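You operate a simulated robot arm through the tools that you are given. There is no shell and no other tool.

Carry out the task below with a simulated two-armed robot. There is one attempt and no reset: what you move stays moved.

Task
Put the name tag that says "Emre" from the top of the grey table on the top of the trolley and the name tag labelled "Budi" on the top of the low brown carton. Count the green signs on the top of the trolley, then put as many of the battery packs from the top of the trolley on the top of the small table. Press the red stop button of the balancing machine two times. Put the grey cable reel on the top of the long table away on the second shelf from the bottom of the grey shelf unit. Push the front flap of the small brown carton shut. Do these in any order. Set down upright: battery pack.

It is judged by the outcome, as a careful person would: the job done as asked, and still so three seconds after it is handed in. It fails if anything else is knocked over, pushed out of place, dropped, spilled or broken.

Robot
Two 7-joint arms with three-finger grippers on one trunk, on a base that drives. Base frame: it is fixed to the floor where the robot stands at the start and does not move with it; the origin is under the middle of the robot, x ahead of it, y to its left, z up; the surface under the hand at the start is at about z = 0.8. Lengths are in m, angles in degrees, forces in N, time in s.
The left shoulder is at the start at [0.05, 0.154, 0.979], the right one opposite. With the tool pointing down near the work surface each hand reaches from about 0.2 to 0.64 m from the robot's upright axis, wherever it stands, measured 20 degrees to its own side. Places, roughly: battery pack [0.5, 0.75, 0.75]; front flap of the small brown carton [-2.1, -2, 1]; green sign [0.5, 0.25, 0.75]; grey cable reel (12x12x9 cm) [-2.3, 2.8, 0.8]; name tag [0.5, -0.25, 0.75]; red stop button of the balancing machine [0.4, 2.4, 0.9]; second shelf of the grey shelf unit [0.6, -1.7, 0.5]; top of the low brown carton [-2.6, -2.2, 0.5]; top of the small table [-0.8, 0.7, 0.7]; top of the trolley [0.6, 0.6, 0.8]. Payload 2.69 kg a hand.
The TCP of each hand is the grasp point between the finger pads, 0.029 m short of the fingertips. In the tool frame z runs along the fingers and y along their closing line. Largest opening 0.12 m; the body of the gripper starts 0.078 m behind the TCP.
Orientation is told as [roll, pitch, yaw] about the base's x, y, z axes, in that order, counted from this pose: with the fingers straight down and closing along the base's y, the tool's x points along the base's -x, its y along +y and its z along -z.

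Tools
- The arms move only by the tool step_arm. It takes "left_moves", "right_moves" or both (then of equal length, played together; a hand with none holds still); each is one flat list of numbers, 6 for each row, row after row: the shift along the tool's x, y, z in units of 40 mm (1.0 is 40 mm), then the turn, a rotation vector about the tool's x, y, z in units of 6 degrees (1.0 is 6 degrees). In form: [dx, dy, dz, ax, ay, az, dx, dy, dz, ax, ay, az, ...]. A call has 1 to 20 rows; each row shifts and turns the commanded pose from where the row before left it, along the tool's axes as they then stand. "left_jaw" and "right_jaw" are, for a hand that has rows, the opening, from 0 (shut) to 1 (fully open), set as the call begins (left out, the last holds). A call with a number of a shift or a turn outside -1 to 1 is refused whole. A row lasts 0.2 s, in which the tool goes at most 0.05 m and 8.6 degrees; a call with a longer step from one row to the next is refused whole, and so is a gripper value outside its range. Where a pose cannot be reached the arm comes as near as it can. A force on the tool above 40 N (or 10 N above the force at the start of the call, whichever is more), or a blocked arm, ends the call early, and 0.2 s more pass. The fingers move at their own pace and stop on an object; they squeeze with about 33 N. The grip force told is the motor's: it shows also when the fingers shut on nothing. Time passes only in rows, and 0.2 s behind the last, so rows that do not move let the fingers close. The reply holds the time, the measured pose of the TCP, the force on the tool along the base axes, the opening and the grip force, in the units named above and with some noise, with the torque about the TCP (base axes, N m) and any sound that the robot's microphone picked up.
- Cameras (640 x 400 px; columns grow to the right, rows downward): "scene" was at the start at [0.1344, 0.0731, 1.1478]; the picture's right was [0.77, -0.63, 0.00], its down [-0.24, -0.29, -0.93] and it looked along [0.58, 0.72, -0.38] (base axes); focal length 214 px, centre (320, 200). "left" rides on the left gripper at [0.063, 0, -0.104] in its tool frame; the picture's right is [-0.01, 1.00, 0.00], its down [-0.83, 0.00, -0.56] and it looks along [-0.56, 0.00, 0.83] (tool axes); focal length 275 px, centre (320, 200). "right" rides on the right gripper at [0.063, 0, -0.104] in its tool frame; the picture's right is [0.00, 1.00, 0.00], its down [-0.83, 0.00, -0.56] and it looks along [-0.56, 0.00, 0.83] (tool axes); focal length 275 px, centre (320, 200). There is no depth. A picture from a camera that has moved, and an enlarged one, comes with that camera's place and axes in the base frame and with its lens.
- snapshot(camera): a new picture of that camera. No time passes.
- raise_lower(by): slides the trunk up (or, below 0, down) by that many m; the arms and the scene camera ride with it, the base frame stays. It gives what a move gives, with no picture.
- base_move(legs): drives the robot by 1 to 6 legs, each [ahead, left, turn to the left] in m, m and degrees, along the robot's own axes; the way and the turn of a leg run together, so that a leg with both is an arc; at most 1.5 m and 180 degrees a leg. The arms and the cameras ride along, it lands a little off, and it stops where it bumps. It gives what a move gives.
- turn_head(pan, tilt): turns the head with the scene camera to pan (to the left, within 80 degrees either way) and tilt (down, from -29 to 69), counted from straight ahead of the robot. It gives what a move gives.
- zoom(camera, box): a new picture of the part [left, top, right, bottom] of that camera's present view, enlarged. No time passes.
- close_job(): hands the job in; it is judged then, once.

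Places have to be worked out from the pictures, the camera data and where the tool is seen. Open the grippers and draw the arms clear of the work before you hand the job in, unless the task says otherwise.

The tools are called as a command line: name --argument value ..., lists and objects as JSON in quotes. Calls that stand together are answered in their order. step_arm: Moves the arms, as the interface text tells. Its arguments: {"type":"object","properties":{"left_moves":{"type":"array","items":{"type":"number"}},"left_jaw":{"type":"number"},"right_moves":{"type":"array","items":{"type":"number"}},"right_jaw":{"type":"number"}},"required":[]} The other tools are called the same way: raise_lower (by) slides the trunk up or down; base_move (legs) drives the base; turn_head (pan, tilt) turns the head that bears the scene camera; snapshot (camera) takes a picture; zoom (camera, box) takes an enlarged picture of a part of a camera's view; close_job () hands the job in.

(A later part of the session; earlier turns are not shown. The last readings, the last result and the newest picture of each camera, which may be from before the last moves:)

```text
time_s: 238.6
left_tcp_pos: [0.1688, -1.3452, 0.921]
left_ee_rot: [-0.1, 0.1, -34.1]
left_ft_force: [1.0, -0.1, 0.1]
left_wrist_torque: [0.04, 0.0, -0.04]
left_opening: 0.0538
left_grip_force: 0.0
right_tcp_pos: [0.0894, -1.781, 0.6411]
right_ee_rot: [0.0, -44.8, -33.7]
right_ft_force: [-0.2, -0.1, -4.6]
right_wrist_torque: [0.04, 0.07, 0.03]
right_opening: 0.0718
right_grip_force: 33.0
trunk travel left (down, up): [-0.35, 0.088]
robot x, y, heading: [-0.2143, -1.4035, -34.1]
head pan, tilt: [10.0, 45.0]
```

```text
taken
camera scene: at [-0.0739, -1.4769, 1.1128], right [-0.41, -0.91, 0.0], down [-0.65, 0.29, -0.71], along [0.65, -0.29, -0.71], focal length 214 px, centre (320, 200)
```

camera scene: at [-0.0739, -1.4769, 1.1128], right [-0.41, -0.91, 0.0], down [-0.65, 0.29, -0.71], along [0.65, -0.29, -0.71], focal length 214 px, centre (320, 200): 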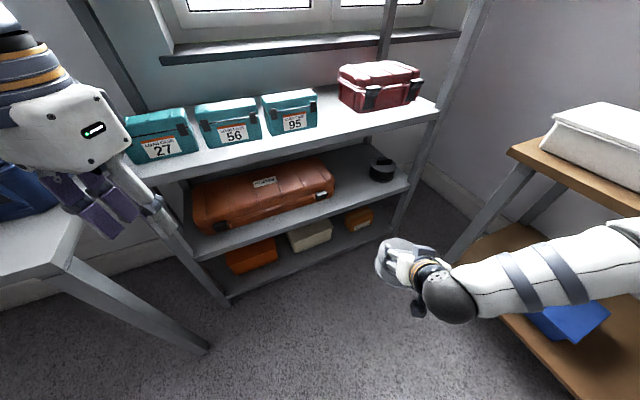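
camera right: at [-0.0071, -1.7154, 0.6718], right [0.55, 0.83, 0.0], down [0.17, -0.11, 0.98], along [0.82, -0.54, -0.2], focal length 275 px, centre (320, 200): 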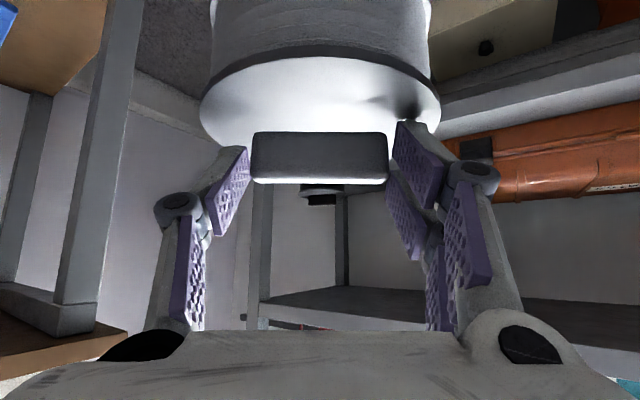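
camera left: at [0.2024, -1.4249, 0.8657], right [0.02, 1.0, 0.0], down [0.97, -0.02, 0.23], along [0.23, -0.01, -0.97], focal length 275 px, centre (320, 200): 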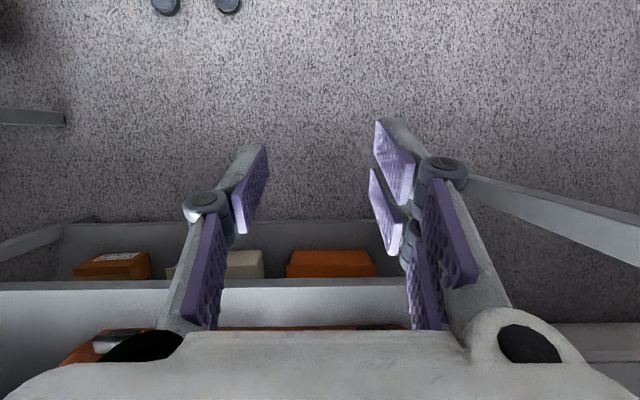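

Left hand is tucked at rel (0.28, 0.26). I turn left 21° (to -13°) and strafe right 0.19 m, still outside the shelf.

base_move --legs '[[0, 0, 21.1], [0, -0.192, 0]]'

turn_head --pan -15 --tilt 45

snapshot --camera "scene"

snapshot --camera "right"

```text
time_s: 241.8
left_tcp_pos: [0.0788, -1.398, 0.9207]
left_ee_rot: [-0.1, 0.1, -12.8]
left_ft_force: [0.4, 0.2, 0.0]
left_wrist_torque: [0.0, -0.01, 0.01]
left_opening: 0.0539
left_grip_force: 0.0
right_tcp_pos: [0.1656, -1.8314, 0.642]
right_ee_rot: [0.1, -44.9, -12.3]
right_ft_force: [0.4, 0.3, -5.4]
right_wrist_torque: [-0.01, 0.08, 0.01]
right_opening: 0.0717
right_grip_force: 32.5
trunk travel left (down, up): [-0.35, 0.088]
robot x, y, heading: [-0.2522, -1.5847, -12.6]
head pan, tilt: [10.0, 45.0]
```

```text
time_s: 242.7
left_tcp_pos: [0.0791, -1.3971, 0.9202]
left_ee_rot: [-0.2, 0.0, -12.8]
left_ft_force: [0.1, 0.0, -0.9]
left_wrist_torque: [-0.01, 0.02, 0.01]
left_opening: 0.0539
left_grip_force: 0.1
right_tcp_pos: [0.1655, -1.8312, 0.6413]
right_ee_rot: [0.0, -44.8, -12.3]
right_ft_force: [0.0, -0.1, -5.7]
right_wrist_torque: [0.0, 0.1, 0.04]
right_opening: 0.0717
right_grip_force: 33.0
trunk travel left (down, up): [-0.35, 0.088]
robot x, y, heading: [-0.253, -1.5902, -12.4]
head pan, tilt: [-15.0, 45.0]
```

```text
taken
camera scene: at [-0.1064, -1.642, 1.1128], right [-0.46, -0.89, 0.0], down [-0.63, 0.33, -0.71], along [0.63, -0.33, -0.71], focal length 214 px, centre (320, 200)
```

scene: 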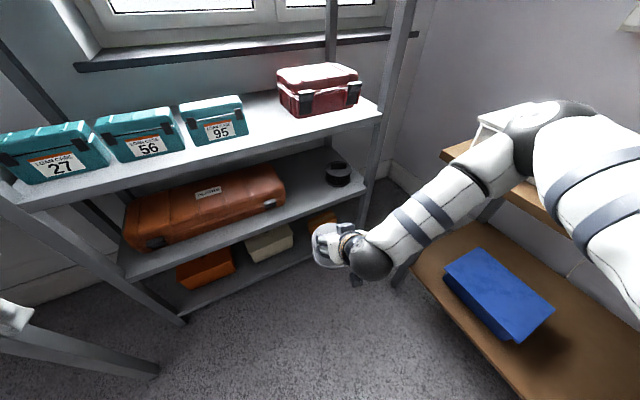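

```text
taken
camera right: at [0.0515, -1.8065, 0.672], right [0.21, 0.98, 0.0], down [0.19, -0.04, 0.98], along [0.96, -0.21, -0.2], focal length 275 px, centre (320, 200)
```

right: 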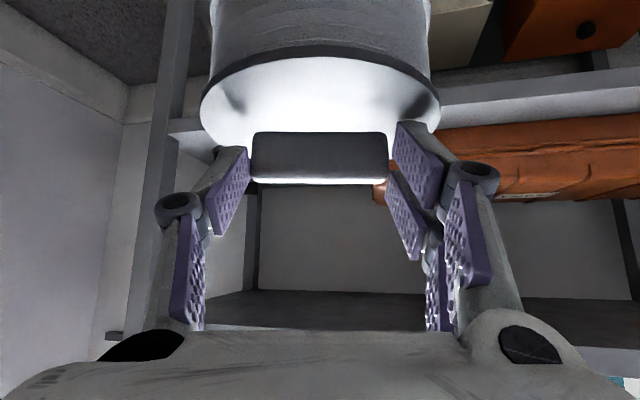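

Shelf top re-estimated at z≈0.493; the reel's underside is at ≈0.54. I drive 0.2 m forward so the reel reaches just over the shelf's front edge.

base_move --legs '[[0.2, 0, 0]]'

snapshot --camera "scene"

snapshot --camera "right"

```text
time_s: 244.3
left_tcp_pos: [0.2735, -1.4413, 0.9207]
left_ee_rot: [-0.1, 0.1, -12.9]
left_ft_force: [-0.5, -0.4, -0.5]
left_wrist_torque: [0.04, 0.01, 0.03]
left_opening: 0.054
left_grip_force: 0.1
right_tcp_pos: [0.3582, -1.8756, 0.6409]
right_ee_rot: [0.0, -44.9, -12.5]
right_ft_force: [0.7, -0.4, -4.7]
right_wrist_torque: [0.01, 0.08, 0.04]
right_opening: 0.0719
right_grip_force: 32.9
trunk travel left (down, up): [-0.35, 0.088]
robot x, y, heading: [-0.0606, -1.6296, -12.9]
head pan, tilt: [-15.0, 45.0]
```

```text
taken
camera scene: at [0.0869, -1.6858, 1.1127], right [-0.46, -0.89, 0.0], down [-0.63, 0.33, -0.71], along [0.63, -0.33, -0.71], focal length 214 px, centre (320, 200)
```

scene: 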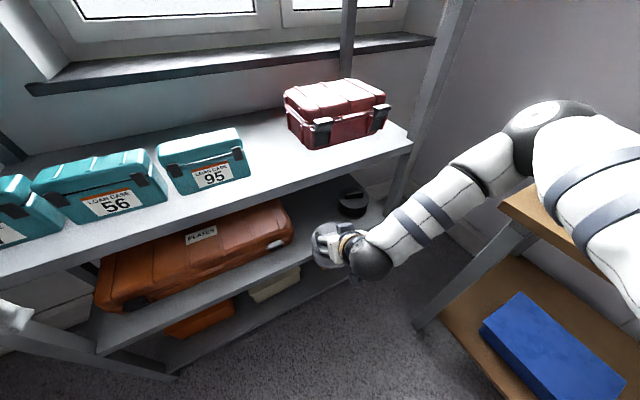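

```text
taken
camera right: at [0.2441, -1.8506, 0.6718], right [0.21, 0.98, 0.0], down [0.19, -0.04, 0.98], along [0.96, -0.21, -0.2], focal length 275 px, centre (320, 200)
```

right: 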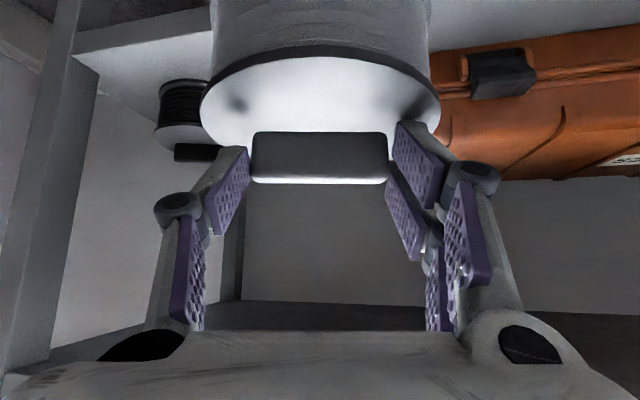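

Clear so far. I lower the reel 2.5 cm (underside ≈0.515) and then slide it forward 12 cm over the shelf.

step_arm --right_moves '[0.45, 0, 0.45, 0, 0, 0, -0.43, 0, 0.43, 0, 0, 0, -0.43, 0, 0.43, 0, 0, 0, -0.43, 0, 0.43, 0, 0, 0]'

snapshot --camera "scene"

snapshot --camera "right"

```text
time_s: 245.3
left_tcp_pos: [0.2742, -1.4415, 0.9196]
left_ee_rot: [-0.1, 0.1, -12.9]
left_ft_force: [-0.3, 0.3, 0.2]
left_wrist_torque: [0.0, -0.01, 0.0]
left_opening: 0.0539
left_grip_force: 0.1
right_tcp_pos: [0.4291, -1.8931, 0.6145]
right_ee_rot: [0.0, -44.7, -12.3]
right_ft_force: [0.6, -0.6, -6.0]
right_wrist_torque: [0.0, 0.12, 0.0]
right_opening: 0.072
right_grip_force: 33.0
trunk travel left (down, up): [-0.35, 0.088]
robot x, y, heading: [-0.0597, -1.6326, -12.5]
head pan, tilt: [-15.0, 45.0]
```

```text
taken
camera scene: at [0.0864, -1.6858, 1.1128], right [-0.46, -0.89, 0.0], down [-0.63, 0.33, -0.71], along [0.63, -0.33, -0.71], focal length 214 px, centre (320, 200)
```

scene: 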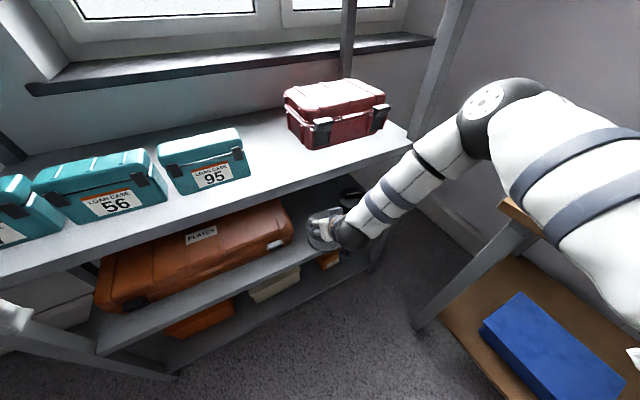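

```text
taken
camera right: at [0.3152, -1.868, 0.6454], right [0.21, 0.98, 0.0], down [0.2, -0.04, 0.98], along [0.96, -0.21, -0.2], focal length 275 px, centre (320, 200)
```

right: 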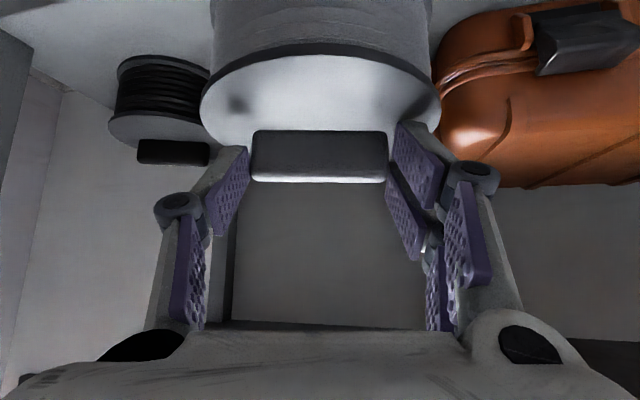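

The gap between the case (y≈-1.82) and the black reel (y≈-2.01) brackets the reel nicely. I advance the last 5 cm.

step_arm --right_moves '[-0.43, 0, 0.43, 0, 0, 0, -0.43, 0, 0.43, 0, 0, 0]'

snapshot --camera "right"

turn_head --pan -30 --tilt 40

snapshot --camera "scene"

```text
time_s: 245.9
left_tcp_pos: [0.2734, -1.4411, 0.9196]
left_ee_rot: [-0.2, 0.1, -13.0]
left_ft_force: [0.2, 0.8, 0.1]
left_wrist_torque: [0.01, -0.01, -0.01]
left_opening: 0.0542
left_grip_force: 0.1
right_tcp_pos: [0.4765, -1.9012, 0.617]
right_ee_rot: [0.1, -44.7, -12.4]
right_ft_force: [-0.2, 1.2, -5.0]
right_wrist_torque: [0.03, 0.1, 0.02]
right_opening: 0.0717
right_grip_force: 33.2
trunk travel left (down, up): [-0.35, 0.088]
robot x, y, heading: [-0.0588, -1.6293, -12.5]
head pan, tilt: [-15.0, 45.0]
```

```text
taken
camera right: at [0.3615, -1.8771, 0.6473], right [0.21, 0.98, 0.0], down [0.2, -0.04, 0.98], along [0.96, -0.21, -0.2], focal length 275 px, centre (320, 200)
```

right: 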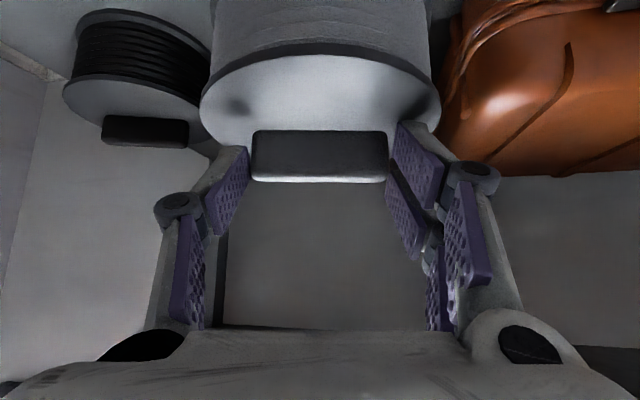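

```text
time_s: 246.7
left_tcp_pos: [0.2727, -1.4424, 0.9198]
left_ee_rot: [-0.1, 0.1, -12.9]
left_ft_force: [-0.5, 0.3, 0.3]
left_wrist_torque: [-0.02, 0.0, -0.01]
left_opening: 0.0542
left_grip_force: 0.2
right_tcp_pos: [0.4761, -1.9027, 0.6174]
right_ee_rot: [0.0, -44.9, -12.5]
right_ft_force: [0.1, 0.1, -3.5]
right_wrist_torque: [0.03, 0.11, 0.01]
right_opening: 0.0717
right_grip_force: 32.5
trunk travel left (down, up): [-0.35, 0.088]
robot x, y, heading: [-0.0574, -1.6328, -12.5]
head pan, tilt: [-30.0, 40.0]
```

```text
taken
camera scene: at [0.0769, -1.7055, 1.12], right [-0.68, -0.74, 0.0], down [-0.47, 0.44, -0.77], along [0.56, -0.52, -0.64], focal length 214 px, centre (320, 200)
```

scene: 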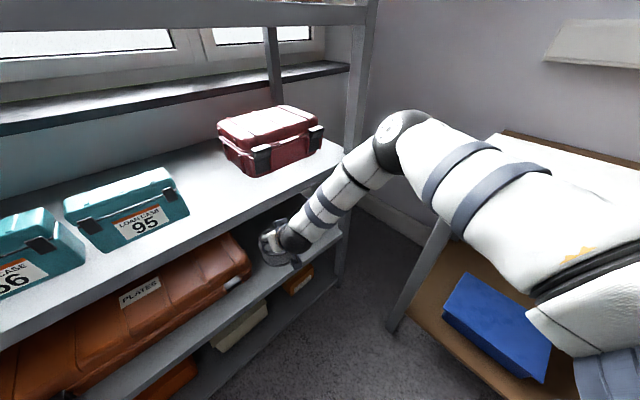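

The reel is inside, centred in the gap. I lower gently to contact.

step_arm --right_moves '[0.12, 0, 0.12, 0, 0, 0, 0.12, 0, 0.12, 0, 0, 0]'

step_arm --right_moves '[0.07, 0, 0.07, 0, 0, 0]'

step_arm --right_moves '[0.07, 0, 0.07, 0, 0, 0]'

```text
time_s: 247.2
left_tcp_pos: [0.2728, -1.4416, 0.9202]
left_ee_rot: [-0.1, 0.1, -12.9]
left_ft_force: [-0.2, 0.0, -0.1]
left_wrist_torque: [0.0, -0.01, 0.03]
left_opening: 0.0542
left_grip_force: 0.0
right_tcp_pos: [0.477, -1.902, 0.6036]
right_ee_rot: [0.0, -44.8, -12.4]
right_ft_force: [0.5, 0.1, -5.7]
right_wrist_torque: [0.0, 0.06, 0.0]
right_opening: 0.072
right_grip_force: 33.1
trunk travel left (down, up): [-0.35, 0.088]
robot x, y, heading: [-0.055, -1.6315, -12.9]
head pan, tilt: [-30.0, 40.0]
```

```text
time_s: 247.7
left_tcp_pos: [0.2726, -1.4409, 0.9195]
left_ee_rot: [-0.1, 0.2, -12.9]
left_ft_force: [0.7, 0.3, -1.2]
left_wrist_torque: [0.0, 0.0, 0.0]
left_opening: 0.0542
left_grip_force: 0.1
right_tcp_pos: [0.4767, -1.9027, 0.5978]
right_ee_rot: [0.0, -44.8, -12.4]
right_ft_force: [0.2, -0.9, -4.5]
right_wrist_torque: [0.02, 0.14, 0.02]
right_opening: 0.0717
right_grip_force: 33.2
trunk travel left (down, up): [-0.35, 0.088]
robot x, y, heading: [-0.0587, -1.6316, -12.6]
head pan, tilt: [-30.0, 40.0]
```

```text
time_s: 248.1
left_tcp_pos: [0.2734, -1.4409, 0.9201]
left_ee_rot: [0.0, 0.1, -12.9]
left_ft_force: [0.1, -0.5, -0.2]
left_wrist_torque: [0.02, -0.01, 0.0]
left_opening: 0.0539
left_grip_force: 0.1
right_tcp_pos: [0.4784, -1.9022, 0.5958]
right_ee_rot: [-0.1, -44.7, -12.4]
right_ft_force: [0.4, 0.8, -5.5]
right_wrist_torque: [0.03, 0.14, 0.0]
right_opening: 0.0718
right_grip_force: 32.6
trunk travel left (down, up): [-0.35, 0.088]
robot x, y, heading: [-0.0568, -1.6328, -13.0]
head pan, tilt: [-30.0, 40.0]
```

Still hanging (underside ≈0.495). Continue in ~3 mm steps.

step_arm --right_moves '[0.06, 0, 0.06, 0, 0, 0]'

step_arm --right_moves '[0.06, 0, 0.06, 0, 0, 0]'

snapshot --camera "right"

```text
time_s: 248.4
left_tcp_pos: [0.2729, -1.4418, 0.92]
left_ee_rot: [-0.2, 0.0, -12.9]
left_ft_force: [0.6, -0.5, 0.3]
left_wrist_torque: [0.02, -0.02, 0.0]
left_opening: 0.0541
left_grip_force: 0.2
right_tcp_pos: [0.4763, -1.9024, 0.5912]
right_ee_rot: [-0.1, -44.8, -12.4]
right_ft_force: [0.6, 0.8, -4.1]
right_wrist_torque: [0.06, 0.11, 0.0]
right_opening: 0.0718
right_grip_force: 33.1
trunk travel left (down, up): [-0.35, 0.088]
robot x, y, heading: [-0.0607, -1.6335, -12.6]
head pan, tilt: [-30.0, 40.0]
```

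```text
time_s: 248.8
left_tcp_pos: [0.2735, -1.4416, 0.92]
left_ee_rot: [-0.2, 0.0, -12.8]
left_ft_force: [0.2, 0.2, 0.0]
left_wrist_torque: [0.0, 0.01, 0.01]
left_opening: 0.054
left_grip_force: 0.0
right_tcp_pos: [0.4766, -1.901, 0.5869]
right_ee_rot: [0.0, -44.8, -12.4]
right_ft_force: [-0.3, -0.2, -5.0]
right_wrist_torque: [0.05, 0.07, -0.02]
right_opening: 0.0718
right_grip_force: 32.6
trunk travel left (down, up): [-0.35, 0.088]
robot x, y, heading: [-0.0593, -1.6319, -12.8]
head pan, tilt: [-30.0, 40.0]
```

```text
taken
camera right: at [0.3625, -1.8768, 0.618], right [0.21, 0.98, 0.0], down [0.19, -0.04, 0.98], along [0.96, -0.21, -0.2], focal length 275 px, centre (320, 200)
```

right: 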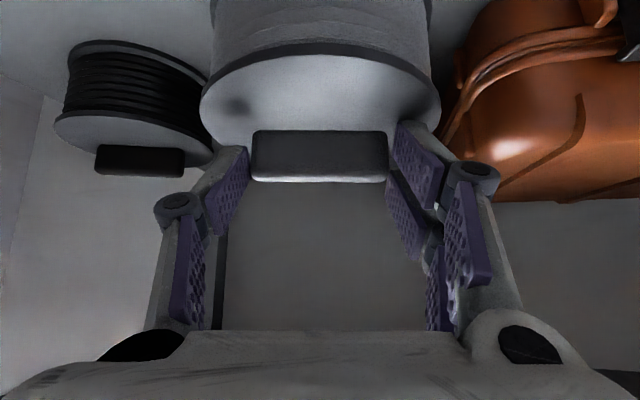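

Not yet in contact; I continue in small steps.

step_arm --right_moves '[0.07, 0, 0.07, 0, 0, 0]'

step_arm --right_moves '[0.07, 0, 0.07, 0, 0, 0]'

step_arm --right_moves '[0.07, 0, 0.07, 0, 0, 0]'

```text
time_s: 249.2
left_tcp_pos: [0.2733, -1.4406, 0.9201]
left_ee_rot: [-0.1, 0.1, -13.0]
left_ft_force: [0.7, 0.2, 0.2]
left_wrist_torque: [0.0, -0.01, -0.03]
left_opening: 0.0543
left_grip_force: 0.0
right_tcp_pos: [0.4764, -1.9019, 0.5839]
right_ee_rot: [0.0, -44.7, -12.4]
right_ft_force: [-0.4, -0.1, -6.0]
right_wrist_torque: [0.01, 0.08, -0.01]
right_opening: 0.0718
right_grip_force: 32.4
trunk travel left (down, up): [-0.35, 0.088]
robot x, y, heading: [-0.0602, -1.6363, -12.8]
head pan, tilt: [-30.0, 40.0]
```

```text
time_s: 249.7
left_tcp_pos: [0.2739, -1.4416, 0.92]
left_ee_rot: [-0.1, 0.2, -12.8]
left_ft_force: [0.2, 0.9, 0.0]
left_wrist_torque: [-0.01, -0.03, 0.01]
left_opening: 0.0542
left_grip_force: 0.0
right_tcp_pos: [0.4772, -1.9011, 0.5801]
right_ee_rot: [0.1, -44.8, -12.4]
right_ft_force: [0.1, 0.1, -4.3]
right_wrist_torque: [0.01, 0.1, -0.01]
right_opening: 0.0717
right_grip_force: 33.2
trunk travel left (down, up): [-0.35, 0.088]
robot x, y, heading: [-0.06, -1.6323, -12.8]
head pan, tilt: [-30.0, 40.0]
```

```text
time_s: 250.1
left_tcp_pos: [0.2724, -1.4419, 0.9191]
left_ee_rot: [0.0, 0.1, -12.9]
left_ft_force: [-0.7, 0.2, 0.4]
left_wrist_torque: [-0.01, 0.04, 0.01]
left_opening: 0.0538
left_grip_force: 0.0
right_tcp_pos: [0.4761, -1.902, 0.5766]
right_ee_rot: [0.0, -44.8, -12.4]
right_ft_force: [0.3, -1.3, -4.5]
right_wrist_torque: [0.03, 0.14, -0.03]
right_opening: 0.0718
right_grip_force: 32.6
trunk travel left (down, up): [-0.35, 0.088]
robot x, y, heading: [-0.0605, -1.6353, -12.7]
head pan, tilt: [-30.0, 40.0]
```

By comparison with the black reel, the shelf is at ≈0.465; I continue down.

step_arm --right_moves '[0.07, 0, 0.07, 0, 0, 0, 0.07, 0, 0.07, 0, 0, 0]'

step_arm --right_moves '[0.06, 0, 0.06, 0, 0, 0]'

step_arm --right_moves '[0.06, 0, 0.06, 0, 0, 0]'

```text
time_s: 250.7
left_tcp_pos: [0.2733, -1.442, 0.9205]
left_ee_rot: [-0.1, 0.2, -12.9]
left_ft_force: [-0.2, 0.2, -0.6]
left_wrist_torque: [0.01, 0.0, 0.03]
left_opening: 0.0538
left_grip_force: 0.0
right_tcp_pos: [0.4774, -1.9021, 0.5667]
right_ee_rot: [-0.1, -44.8, -12.4]
right_ft_force: [0.5, 0.0, -5.4]
right_wrist_torque: [0.0, 0.07, 0.03]
right_opening: 0.072
right_grip_force: 32.5
trunk travel left (down, up): [-0.35, 0.088]
robot x, y, heading: [-0.0622, -1.6338, -12.4]
head pan, tilt: [-30.0, 40.0]
```

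```text
time_s: 251.1
left_tcp_pos: [0.2732, -1.4412, 0.9203]
left_ee_rot: [0.0, 0.2, -12.9]
left_ft_force: [0.1, -0.1, -0.2]
left_wrist_torque: [-0.01, 0.0, 0.01]
left_opening: 0.0538
left_grip_force: 0.2
right_tcp_pos: [0.4771, -1.9015, 0.5643]
right_ee_rot: [0.0, -44.8, -12.4]
right_ft_force: [0.2, -0.1, -5.4]
right_wrist_torque: [0.04, 0.08, -0.01]
right_opening: 0.0718
right_grip_force: 33.0
trunk travel left (down, up): [-0.35, 0.088]
robot x, y, heading: [-0.0593, -1.634, -12.6]
head pan, tilt: [-30.0, 40.0]
```

```text
time_s: 251.4
left_tcp_pos: [0.2738, -1.4411, 0.9199]
left_ee_rot: [-0.1, 0.1, -12.9]
left_ft_force: [-0.3, 0.7, 0.6]
left_wrist_torque: [-0.02, -0.02, 0.01]
left_opening: 0.0541
left_grip_force: 0.1
right_tcp_pos: [0.4763, -1.9019, 0.5614]
right_ee_rot: [0.0, -44.9, -12.5]
right_ft_force: [0.5, 0.1, -5.3]
right_wrist_torque: [0.02, 0.14, -0.01]
right_opening: 0.0717
right_grip_force: 33.0
trunk travel left (down, up): [-0.35, 0.088]
robot x, y, heading: [-0.0599, -1.6334, -12.5]
head pan, tilt: [-30.0, 40.0]
```

Still hanging at ≈0.461, so the shelf is lower and its front edge deeper than I assumed. I look closely before going on.

zoom --camera "scene" --box '[220, 170, 380, 310]'

snapshot --camera "right"

snapshot --camera "left"

```text
2.86 times, centred on (300, 240) of scene
camera zoom: at [0.0769, -1.7055, 1.1201], right [-0.68, -0.73, 0.0], down [-0.47, 0.44, -0.77], along [0.56, -0.52, -0.64], focal length 613 px, centre (377, 86)
```

zoom: 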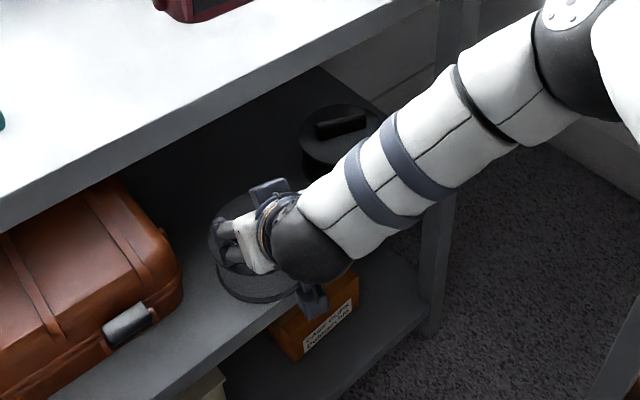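

```text
taken
camera right: at [0.362, -1.8766, 0.5917], right [0.21, 0.98, 0.0], down [0.19, -0.04, 0.98], along [0.96, -0.21, -0.2], focal length 275 px, centre (320, 200)
```

right: 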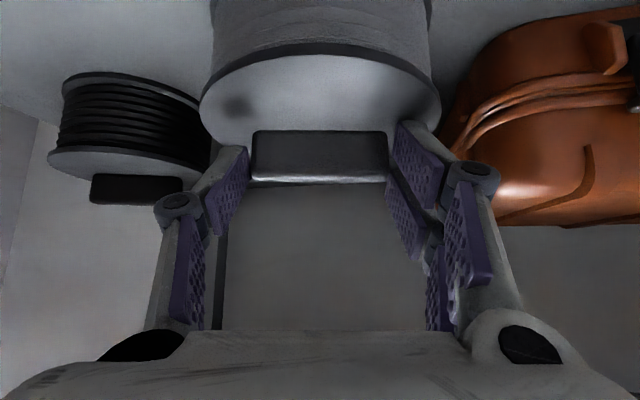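

```text
taken
camera left: at [0.2128, -1.4277, 1.0241], right [0.23, 0.97, 0.0], down [0.81, -0.19, 0.56], along [0.54, -0.13, -0.83], focal length 275 px, centre (320, 200)
```

left: 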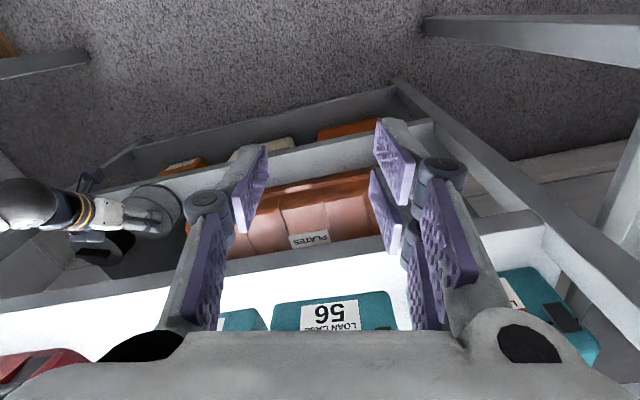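

I zoom on the left camera's view of the second shelf's front edge and the reel.

zoom --camera "left" --box '[60, 120, 260, 270]'

zoom --camera "left" --box '[240, 80, 440, 230]'

```text
2.67 times, centred on (160, 195) of left
camera zoom: at [0.2128, -1.4277, 1.0241], right [0.23, 0.97, 0.0], down [0.81, -0.19, 0.56], along [0.54, -0.13, -0.83], focal length 734 px, centre (747, 213)
```

zoom: 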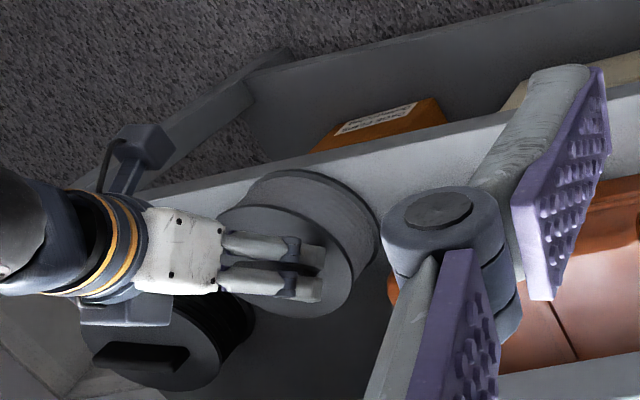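

```text
2.67 times, centred on (340, 155) of left
camera zoom: at [0.2128, -1.4277, 1.0241], right [0.23, 0.97, 0.0], down [0.81, -0.19, 0.56], along [0.54, -0.13, -0.83], focal length 734 px, centre (267, 320)
```

zoom: 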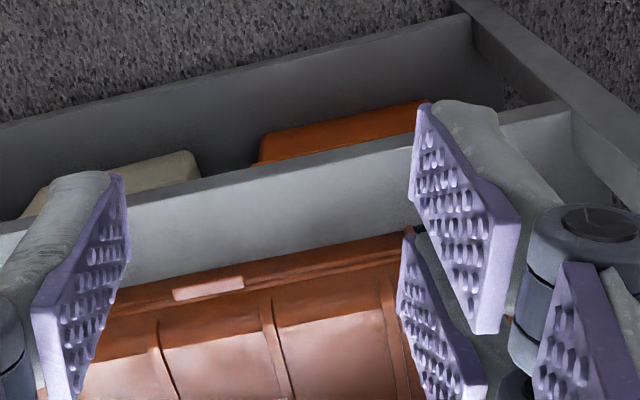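

The reel is only ~6 mm inside the front edge (edge at x≈0.437 with shelf at ≈0.455). I raise 4 mm and push 3 cm further in before setting down.

step_arm --right_moves '[-0.08, 0, -0.08, 0, 0, 0, -0.27, 0, 0.27, 0, 0, 0, -0.27, 0, 0.27, 0, 0, 0]'

zoom --camera "left" --box '[60, 120, 260, 270]'

snapshot --camera "right"

```text
time_s: 252.2
left_tcp_pos: [0.273, -1.441, 0.9198]
left_ee_rot: [-0.1, 0.1, -13.0]
left_ft_force: [-0.1, -0.9, -0.5]
left_wrist_torque: [0.01, -0.02, 0.0]
left_opening: 0.054
left_grip_force: 0.0
right_tcp_pos: [0.5073, -1.908, 0.5645]
right_ee_rot: [-0.1, -44.9, -12.2]
right_ft_force: [-0.3, -0.2, -5.5]
right_wrist_torque: [0.01, 0.1, 0.03]
right_opening: 0.0719
right_grip_force: 32.9
trunk travel left (down, up): [-0.35, 0.088]
robot x, y, heading: [-0.0603, -1.6307, -12.9]
head pan, tilt: [-30.0, 40.0]
```

```text
2.67 times, centred on (160, 195) of left
camera zoom: at [0.2129, -1.4276, 1.024], right [0.23, 0.97, 0.0], down [0.81, -0.19, 0.56], along [0.54, -0.13, -0.83], focal length 734 px, centre (747, 213)
```

zoom: 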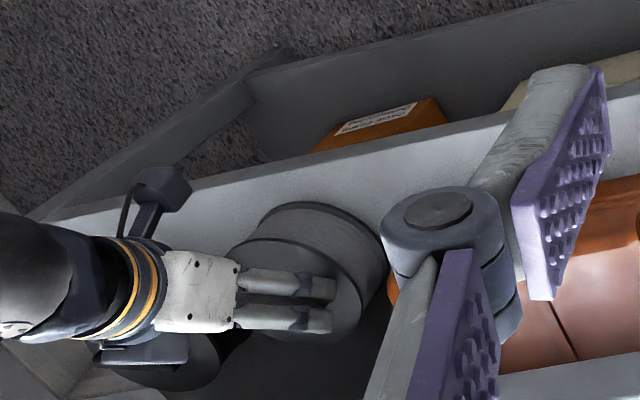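

```text
taken
camera right: at [0.3926, -1.8829, 0.5956], right [0.21, 0.98, 0.0], down [0.2, -0.04, 0.98], along [0.96, -0.21, -0.2], focal length 275 px, centre (320, 200)
```

right: 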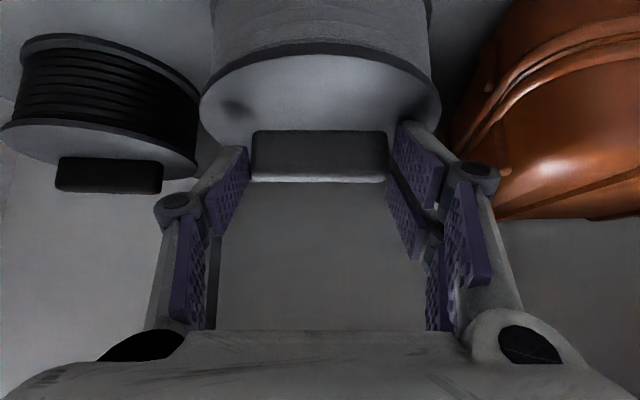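

Now ~2.5–3 cm inside the edge with gaps on both sides. I lower to contact.

step_arm --right_moves '[0.08, 0, 0.08, 0, 0, 0, 0.06, 0, 0.06, 0, 0, 0]'

step_arm --right_moves '[0.06, 0, 0.06, 0, 0, 0]'

step_arm --right_moves '[0.06, 0, 0.06, 0, 0, 0]'

```text
time_s: 252.8
left_tcp_pos: [0.2749, -1.4415, 0.9201]
left_ee_rot: [-0.1, 0.2, -12.9]
left_ft_force: [0.2, 0.3, 0.5]
left_wrist_torque: [0.0, 0.02, 0.0]
left_opening: 0.0542
left_grip_force: 0.1
right_tcp_pos: [0.5063, -1.9071, 0.5571]
right_ee_rot: [0.0, -44.8, -12.4]
right_ft_force: [-0.4, 0.1, -4.4]
right_wrist_torque: [0.01, 0.13, -0.03]
right_opening: 0.0717
right_grip_force: 32.7
trunk travel left (down, up): [-0.35, 0.088]
robot x, y, heading: [-0.0602, -1.6306, -13.0]
head pan, tilt: [-30.0, 40.0]
```

```text
time_s: 253.2
left_tcp_pos: [0.272, -1.4404, 0.9204]
left_ee_rot: [-0.2, 0.0, -12.9]
left_ft_force: [0.3, -0.3, 0.8]
left_wrist_torque: [0.01, 0.02, -0.01]
left_opening: 0.0542
left_grip_force: 0.1
right_tcp_pos: [0.5077, -1.9081, 0.557]
right_ee_rot: [0.0, -45.0, -12.4]
right_ft_force: [-2.3, 1.0, 8.6]
right_wrist_torque: [-0.16, 0.77, -0.08]
right_opening: 0.0718
right_grip_force: 33.1
trunk travel left (down, up): [-0.35, 0.088]
robot x, y, heading: [-0.0607, -1.6302, -12.7]
head pan, tilt: [-30.0, 40.0]
```

```text
time_s: 253.7
left_tcp_pos: [0.2715, -1.4399, 0.9214]
left_ee_rot: [-0.3, -0.1, -12.9]
left_ft_force: [0.3, 0.5, -0.9]
left_wrist_torque: [0.0, 0.01, -0.03]
left_opening: 0.0537
left_grip_force: 0.0
right_tcp_pos: [0.5077, -1.9082, 0.5554]
right_ee_rot: [0.1, -45.3, -12.4]
right_ft_force: [-6.2, 0.7, 26.8]
right_wrist_torque: [0.1, -0.39, 0.06]
right_opening: 0.072
right_grip_force: 33.6
trunk travel left (down, up): [-0.35, 0.088]
robot x, y, heading: [-0.0596, -1.6301, -12.7]
head pan, tilt: [-30.0, 40.0]
```

Contact: shelf at ≈0.457. I ease up, open the jaw moderately, and withdraw along the tool axis (up and back).

step_arm --right_moves '[-0.06, 0, -0.06, 0, 0, 0]'

step_arm --right_moves '[0, 0, 0, 0, 0, 0, 0, 0, 0, 0, 0, 0]' --right_jaw 0.76

snapshot --camera "right"

```text
time_s: 254.1
left_tcp_pos: [0.2723, -1.4406, 0.9199]
left_ee_rot: [-0.3, 0.0, -12.9]
left_ft_force: [0.7, -1.5, -0.9]
left_wrist_torque: [-0.02, -0.04, 0.01]
left_opening: 0.054
left_grip_force: 0.2
right_tcp_pos: [0.5071, -1.9077, 0.5543]
right_ee_rot: [-0.1, -45.0, -12.5]
right_ft_force: [6.3, 0.5, 16.0]
right_wrist_torque: [0.16, -1.32, -0.01]
right_opening: 0.0719
right_grip_force: 32.4
trunk travel left (down, up): [-0.35, 0.088]
robot x, y, heading: [-0.0597, -1.6324, -12.9]
head pan, tilt: [-30.0, 40.0]
```

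```text
time_s: 254.7
left_tcp_pos: [0.273, -1.441, 0.9195]
left_ee_rot: [0.0, 0.1, -12.9]
left_ft_force: [0.4, 0.2, -0.7]
left_wrist_torque: [0.0, 0.02, -0.01]
left_opening: 0.0542
left_grip_force: 0.0
right_tcp_pos: [0.5068, -1.9077, 0.5519]
right_ee_rot: [0.1, -44.6, -12.3]
right_ft_force: [0.0, 0.2, 0.1]
right_wrist_torque: [0.03, 0.0, 0.0]
right_opening: 0.0916
right_grip_force: 0.3
trunk travel left (down, up): [-0.35, 0.088]
robot x, y, heading: [-0.0623, -1.634, -12.8]
head pan, tilt: [-30.0, 40.0]
```

```text
taken
camera right: at [0.3911, -1.8827, 0.5831], right [0.21, 0.98, 0.0], down [0.2, -0.04, 0.98], along [0.96, -0.21, -0.2], focal length 275 px, centre (320, 200)
```

right: 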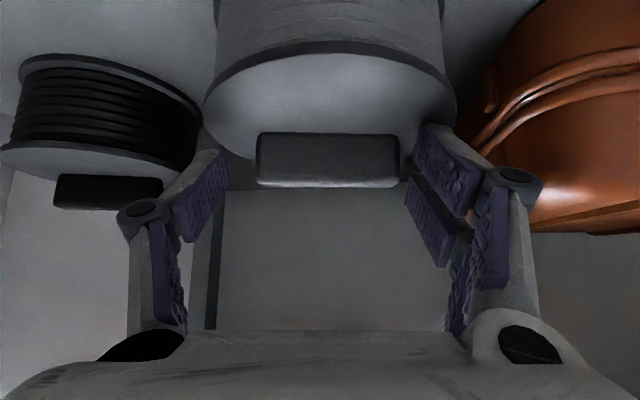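

The reel stands on the shelf. I withdraw along the tool axis 12 cm, then back the base away.

step_arm --right_moves '[0, 0, -0.5, 0, 0, 0, 0, 0, -0.9, 0, 0, 0, 0, 0, -0.9, 0, 0, 0, 0, 0, -0.7, 0, 0, 0]'

base_move --legs '[[-0.3, 0, 0]]'

snapshot --camera "scene"

snapshot --camera "right"

```text
time_s: 255.7
left_tcp_pos: [0.2723, -1.4414, 0.9193]
left_ee_rot: [-0.1, 0.0, -12.9]
left_ft_force: [0.1, 0.0, 0.2]
left_wrist_torque: [0.01, -0.04, -0.02]
left_opening: 0.0541
left_grip_force: 0.1
right_tcp_pos: [0.4222, -1.8897, 0.6403]
right_ee_rot: [-0.1, -44.8, -12.5]
right_ft_force: [0.0, -0.3, 0.0]
right_wrist_torque: [0.02, -0.04, 0.03]
right_opening: 0.0913
right_grip_force: 0.0
trunk travel left (down, up): [-0.35, 0.088]
robot x, y, heading: [-0.0622, -1.6338, -12.7]
head pan, tilt: [-30.0, 40.0]
```

```text
time_s: 257.7
left_tcp_pos: [-0.0207, -1.3738, 0.9193]
left_ee_rot: [-0.2, 0.0, -12.7]
left_ft_force: [-0.1, -0.5, -0.7]
left_wrist_torque: [0.01, -0.04, -0.04]
left_opening: 0.0541
left_grip_force: 0.2
right_tcp_pos: [0.131, -1.8211, 0.6408]
right_ee_rot: [0.0, -44.9, -12.2]
right_ft_force: [0.4, -0.7, 0.1]
right_wrist_torque: [0.0, -0.01, 0.02]
right_opening: 0.091
right_grip_force: 0.0
trunk travel left (down, up): [-0.35, 0.088]
robot x, y, heading: [-0.3513, -1.5669, -12.6]
head pan, tilt: [-30.0, 40.0]
```

```text
taken
camera scene: at [-0.2165, -1.6393, 1.1202], right [-0.68, -0.74, 0.0], down [-0.47, 0.43, -0.77], along [0.57, -0.52, -0.64], focal length 214 px, centre (320, 200)
```

scene: 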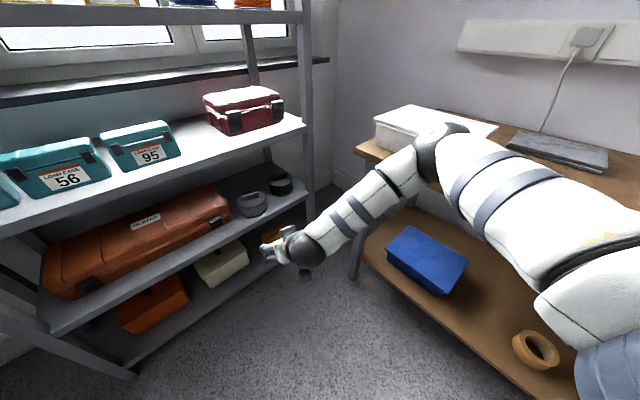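

```text
taken
camera right: at [0.0157, -1.7975, 0.6712], right [0.21, 0.98, 0.0], down [0.19, -0.04, 0.98], along [0.96, -0.2, -0.2], focal length 275 px, centre (320, 200)
```

right: 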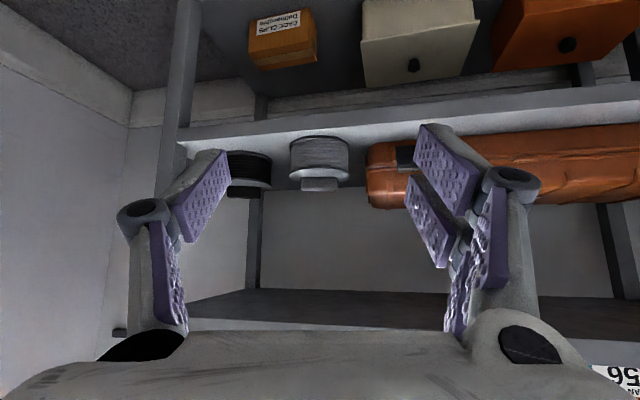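

The grey reel is on the second shelf beside the black one. Now I raise the right hand and restore it to vertical, then go fetch Budi.

step_arm --right_moves '[-0.5, 0, -0.5, 0, 0, 0, -0.5, 0, -0.5, 0, 0, 0, -0.5, 0, -0.5, 0, 0, 0, -0.5, 0, -0.5, 0, 0, 0, -0.5, 0, -0.5, 0, 0, 0, -0.5, 0, -0.5, 0, 0, 0, -0.5, 0, -0.5, 0, 0, 0, -0.5, 0, -0.5, 0, 0, 0, -0.5, 0, -0.5, 0, 0, 0, -0.5, 0, -0.5, 0, 0, 0, -0.5, 0, -0.5, 0, 0, 0, -0.5, 0, -0.5, 0, 0, 0, -0.4, 0, -0.4, 0, 0, 0]'

step_arm --right_moves '[0, 0, 0, 0, 0.83, 0, 0, 0, 0, 0, 0.83, 0, 0, 0, 0, 0, 0.83, 0, 0, 0, 0, 0, 0.83, 0, 0, 0, 0, 0, 0.83, 0, 0, 0, 0, 0, 0.83, 0, 0, 0, 0, 0, 0.83, 0, 0, 0, 0, 0, 0.83, 0, 0, 0, 0, 0, 0.83, 0]'

turn_head --pan 30 --tilt 30

snapshot --camera "scene"

```text
time_s: 260.5
left_tcp_pos: [-0.0209, -1.3752, 0.9206]
left_ee_rot: [0.0, 0.0, -12.7]
left_ft_force: [-0.1, -0.5, -0.3]
left_wrist_torque: [0.04, 0.0, 0.02]
left_opening: 0.054
left_grip_force: 0.0
right_tcp_pos: [0.1307, -1.822, 1.0031]
right_ee_rot: [0.0, -44.8, -12.0]
right_ft_force: [1.1, -0.2, -0.1]
right_wrist_torque: [0.01, 0.0, 0.01]
right_opening: 0.091
right_grip_force: 0.1
trunk travel left (down, up): [-0.35, 0.088]
robot x, y, heading: [-0.3538, -1.568, -12.6]
head pan, tilt: [-30.0, 40.0]
```

```text
time_s: 262.5
left_tcp_pos: [-0.0195, -1.3746, 0.9199]
left_ee_rot: [-0.1, 0.2, -12.7]
left_ft_force: [0.6, -0.1, -0.4]
left_wrist_torque: [-0.03, -0.02, 0.0]
left_opening: 0.0539
left_grip_force: 0.0
right_tcp_pos: [0.1321, -1.8212, 1.0028]
right_ee_rot: [0.0, 0.1, -12.1]
right_ft_force: [0.5, 0.3, -0.2]
right_wrist_torque: [0.01, -0.02, 0.01]
right_opening: 0.0913
right_grip_force: 0.2
trunk travel left (down, up): [-0.35, 0.088]
robot x, y, heading: [-0.3517, -1.5665, -12.4]
head pan, tilt: [-30.0, 40.0]
```

```text
time_s: 263.8
left_tcp_pos: [-0.0202, -1.3745, 0.92]
left_ee_rot: [-0.2, 0.0, -12.7]
left_ft_force: [-0.7, -0.7, -0.2]
left_wrist_torque: [0.03, 0.0, 0.03]
left_opening: 0.0539
left_grip_force: 0.1
right_tcp_pos: [0.1313, -1.8223, 1.0028]
right_ee_rot: [0.0, 0.0, -12.2]
right_ft_force: [-1.1, 0.0, -0.5]
right_wrist_torque: [-0.01, 0.03, 0.01]
right_opening: 0.0912
right_grip_force: 0.0
trunk travel left (down, up): [-0.35, 0.088]
robot x, y, heading: [-0.3557, -1.5637, -12.6]
head pan, tilt: [30.0, 30.0]
```

```text
taken
camera scene: at [-0.1925, -1.5549, 1.1355], right [0.3, -0.95, 0.0], down [-0.48, -0.15, -0.87], along [0.83, 0.26, -0.5], focal length 214 px, centre (320, 200)
```

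scene: 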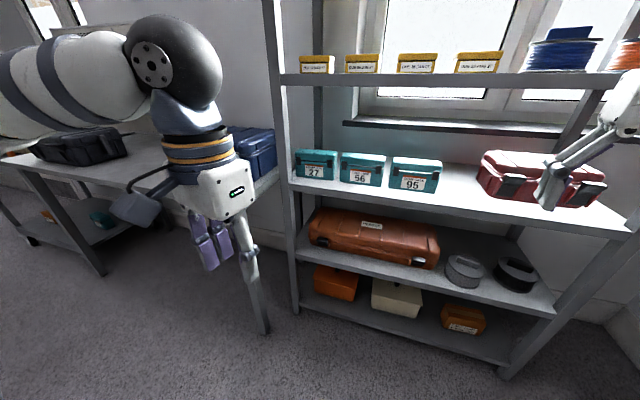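

Shelf job confirmed. I square the heading and strafe back along the tables toward Budi.

base_move --legs '[[0, 0, 12.6], [0, 1.3, 0], [0, 0.4, 0]]'

turn_head --pan 0 --tilt 35

snapshot --camera "scene"

```text
time_s: 278.2
left_tcp_pos: [-0.0745, 0.4225, 0.9195]
left_ee_rot: [-0.1, 0.0, -0.3]
left_ft_force: [0.7, 0.8, 0.1]
left_wrist_torque: [0.0, 0.01, -0.02]
left_opening: 0.0539
left_grip_force: 0.0
right_tcp_pos: [0.1715, 0.0168, 1.0034]
right_ee_rot: [0.0, 0.0, 0.4]
right_ft_force: [-0.4, 0.5, -0.4]
right_wrist_torque: [-0.02, 0.01, 0.02]
right_opening: 0.0914
right_grip_force: 0.0
trunk travel left (down, up): [-0.35, 0.088]
robot x, y, heading: [-0.3577, 0.1647, -0.2]
head pan, tilt: [30.0, 30.0]
```

```text
time_s: 279.2
left_tcp_pos: [-0.074, 0.4205, 0.9203]
left_ee_rot: [-0.1, 0.0, -0.3]
left_ft_force: [0.4, -1.3, -0.4]
left_wrist_torque: [-0.02, -0.03, 0.0]
left_opening: 0.0541
left_grip_force: 0.0
right_tcp_pos: [0.1709, 0.0165, 1.0041]
right_ee_rot: [0.0, -0.1, 0.2]
right_ft_force: [-0.1, 0.5, 0.3]
right_wrist_torque: [0.01, -0.02, 0.0]
right_opening: 0.0913
right_grip_force: 0.2
trunk travel left (down, up): [-0.35, 0.088]
robot x, y, heading: [-0.3567, 0.163, 0.2]
head pan, tilt: [0.0, 35.0]
```

```text
taken
camera scene: at [-0.1932, 0.1637, 1.1277], right [0.0, -1.0, 0.0], down [-0.57, 0.0, -0.82], along [0.82, 0.0, -0.57], focal length 214 px, centre (320, 200)
```

scene: 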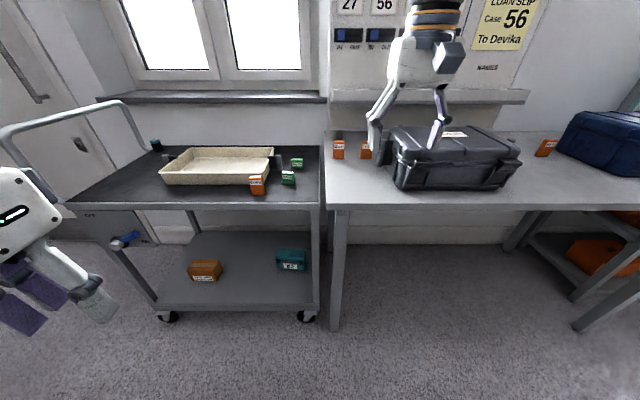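

All is in order here. I shift the right hand left to y≈0.10 and drive forward 0.36 m so it is above Budi.

step_arm --right_moves '[0, 0.7, 0, 0, 0, 0, 0, 0.7, 0, 0, 0, 0, 0, 0.7, 0, 0, 0, 0]' --right_jaw 0.75

base_move --legs '[[0.34, 0, 0]]'

snapshot --camera "right"

```text
time_s: 280.0
left_tcp_pos: [-0.0737, 0.4221, 0.9216]
left_ee_rot: [-0.2, 0.0, -0.2]
left_ft_force: [0.0, 0.5, 0.4]
left_wrist_torque: [-0.02, 0.0, -0.02]
left_opening: 0.0541
left_grip_force: 0.1
right_tcp_pos: [0.1698, 0.1019, 1.0026]
right_ee_rot: [0.1, 0.0, 0.1]
right_ft_force: [-0.1, 0.2, -0.3]
right_wrist_torque: [-0.03, -0.01, -0.01]
right_opening: 0.09
right_grip_force: 0.1
trunk travel left (down, up): [-0.35, 0.088]
robot x, y, heading: [-0.3566, 0.1626, 0.1]
head pan, tilt: [0.0, 35.0]
```

```text
time_s: 282.2
left_tcp_pos: [0.275, 0.4223, 0.9201]
left_ee_rot: [-0.1, 0.0, -0.1]
left_ft_force: [-0.5, 0.7, 0.7]
left_wrist_torque: [-0.02, 0.02, 0.0]
left_opening: 0.0541
left_grip_force: 0.0
right_tcp_pos: [0.5201, 0.1038, 1.0027]
right_ee_rot: [0.0, 0.0, 0.5]
right_ft_force: [0.5, -0.2, -0.5]
right_wrist_torque: [0.01, 0.02, 0.0]
right_opening: 0.0901
right_grip_force: 0.0
trunk travel left (down, up): [-0.35, 0.088]
robot x, y, heading: [-0.0071, 0.161, 0.0]
head pan, tilt: [0.0, 35.0]
```

```text
taken
camera right: at [0.4576, 0.1029, 1.1082], right [-0.01, 1.0, 0.0], down [0.83, 0.01, 0.56], along [0.56, 0.01, -0.83], focal length 275 px, centre (320, 200)
```

right: 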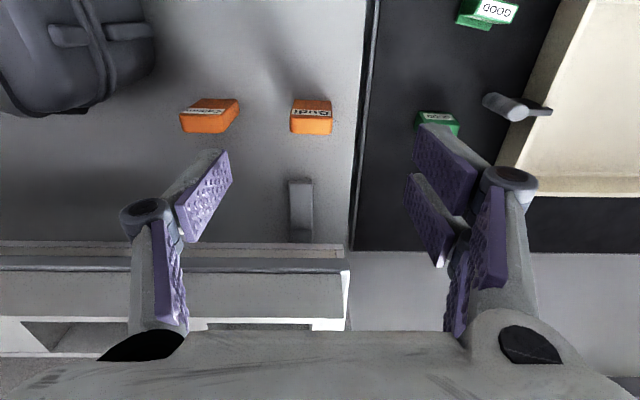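

zoom --camera "right" --box '[262, 80, 358, 150]'

```text
5.71 times, centred on (310, 115) of right
camera zoom: at [0.4576, 0.1029, 1.1082], right [-0.01, 1.0, 0.0], down [0.83, 0.01, 0.56], along [0.56, 0.01, -0.83], focal length 1573 px, centre (377, 686)
```

zoom: 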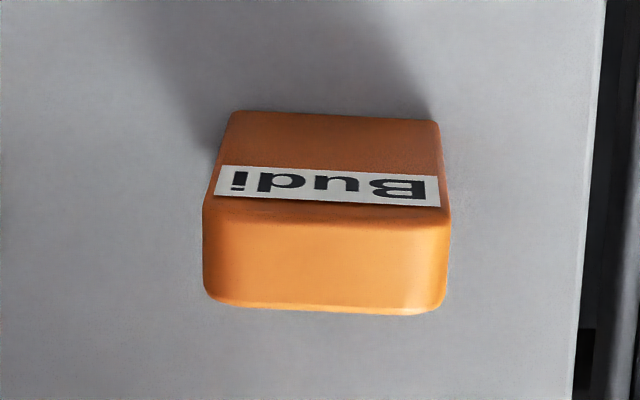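

Budi refined: centre (0.545, 0.0955), yaw ≈ -3°. I align and descend part way, then check.

step_arm --right_moves '[-0.61, -0.21, 0, 0, 0, 0.55, 0, 0, 0.8, 0, 0, 0, 0, 0, 0.8, 0, 0, 0, 0, 0, 0.8, 0, 0, 0]'

snapshot --camera "right"

```text
time_s: 283.2
left_tcp_pos: [0.2751, 0.4222, 0.9202]
left_ee_rot: [0.0, 0.0, -0.2]
left_ft_force: [0.1, -0.2, 0.9]
left_wrist_torque: [0.02, 0.04, 0.0]
left_opening: 0.0538
left_grip_force: 0.0
right_tcp_pos: [0.5313, 0.092, 0.9003]
right_ee_rot: [0.0, 0.0, -2.9]
right_ft_force: [0.3, -0.7, -0.2]
right_wrist_torque: [0.01, -0.05, -0.01]
right_opening: 0.0899
right_grip_force: 0.1
right hand out of reach, approached as far as the arm can: row 1
trunk travel left (down, up): [-0.35, 0.088]
robot x, y, heading: [-0.0085, 0.1609, 0.3]
head pan, tilt: [0.0, 35.0]
```

```text
taken
camera right: at [0.4687, 0.0942, 1.0056], right [0.05, 1.0, 0.0], down [0.83, -0.04, 0.56], along [0.56, -0.02, -0.83], focal length 275 px, centre (320, 200)
```

right: 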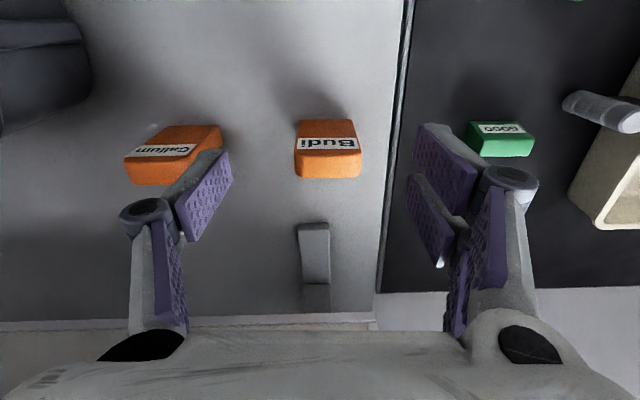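

I fine-adjust 14 mm forward and descend to z≈0.834.

step_arm --right_moves '[-0.35, 0.1, 0, 0, 0, 0, 0, 0, 0.6, 0, 0, 0, 0, 0, 0.6, 0, 0, 0, 0, 0, 0.44, 0, 0, 0]'

snapshot --camera "right"

```text
time_s: 283.8
left_tcp_pos: [0.2722, 0.4232, 0.9222]
left_ee_rot: [-0.1, -0.1, 0.0]
left_ft_force: [-0.5, -0.4, 0.5]
left_wrist_torque: [0.02, -0.04, 0.0]
left_opening: 0.054
left_grip_force: 0.0
right_tcp_pos: [0.5504, 0.0952, 0.8943]
right_ee_rot: [0.6, -1.9, -2.9]
right_ft_force: [-10.6, 2.4, 17.7]
right_wrist_torque: [-0.5, -1.7, -0.04]
right_opening: 0.0902
right_grip_force: 0.1
trunk travel left (down, up): [-0.35, 0.088]
robot x, y, heading: [-0.0053, 0.1594, 0.3]
head pan, tilt: [0.0, 35.0]
stopped in row 2 (right hand): the force on the tool passed its limit at 56 N (the readings are from after the stop); the commanded pose is now the measured one
```

```text
taken
camera right: at [0.4841, 0.0965, 0.9967], right [0.04, 1.0, 0.01], down [0.81, -0.04, 0.58], along [0.58, -0.02, -0.81], focal length 275 px, centre (320, 200)
```

right: 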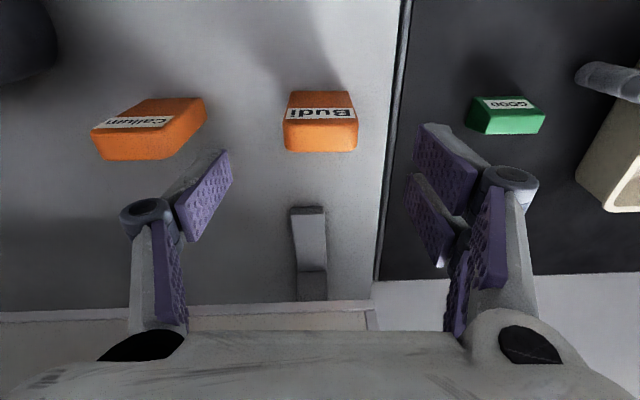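

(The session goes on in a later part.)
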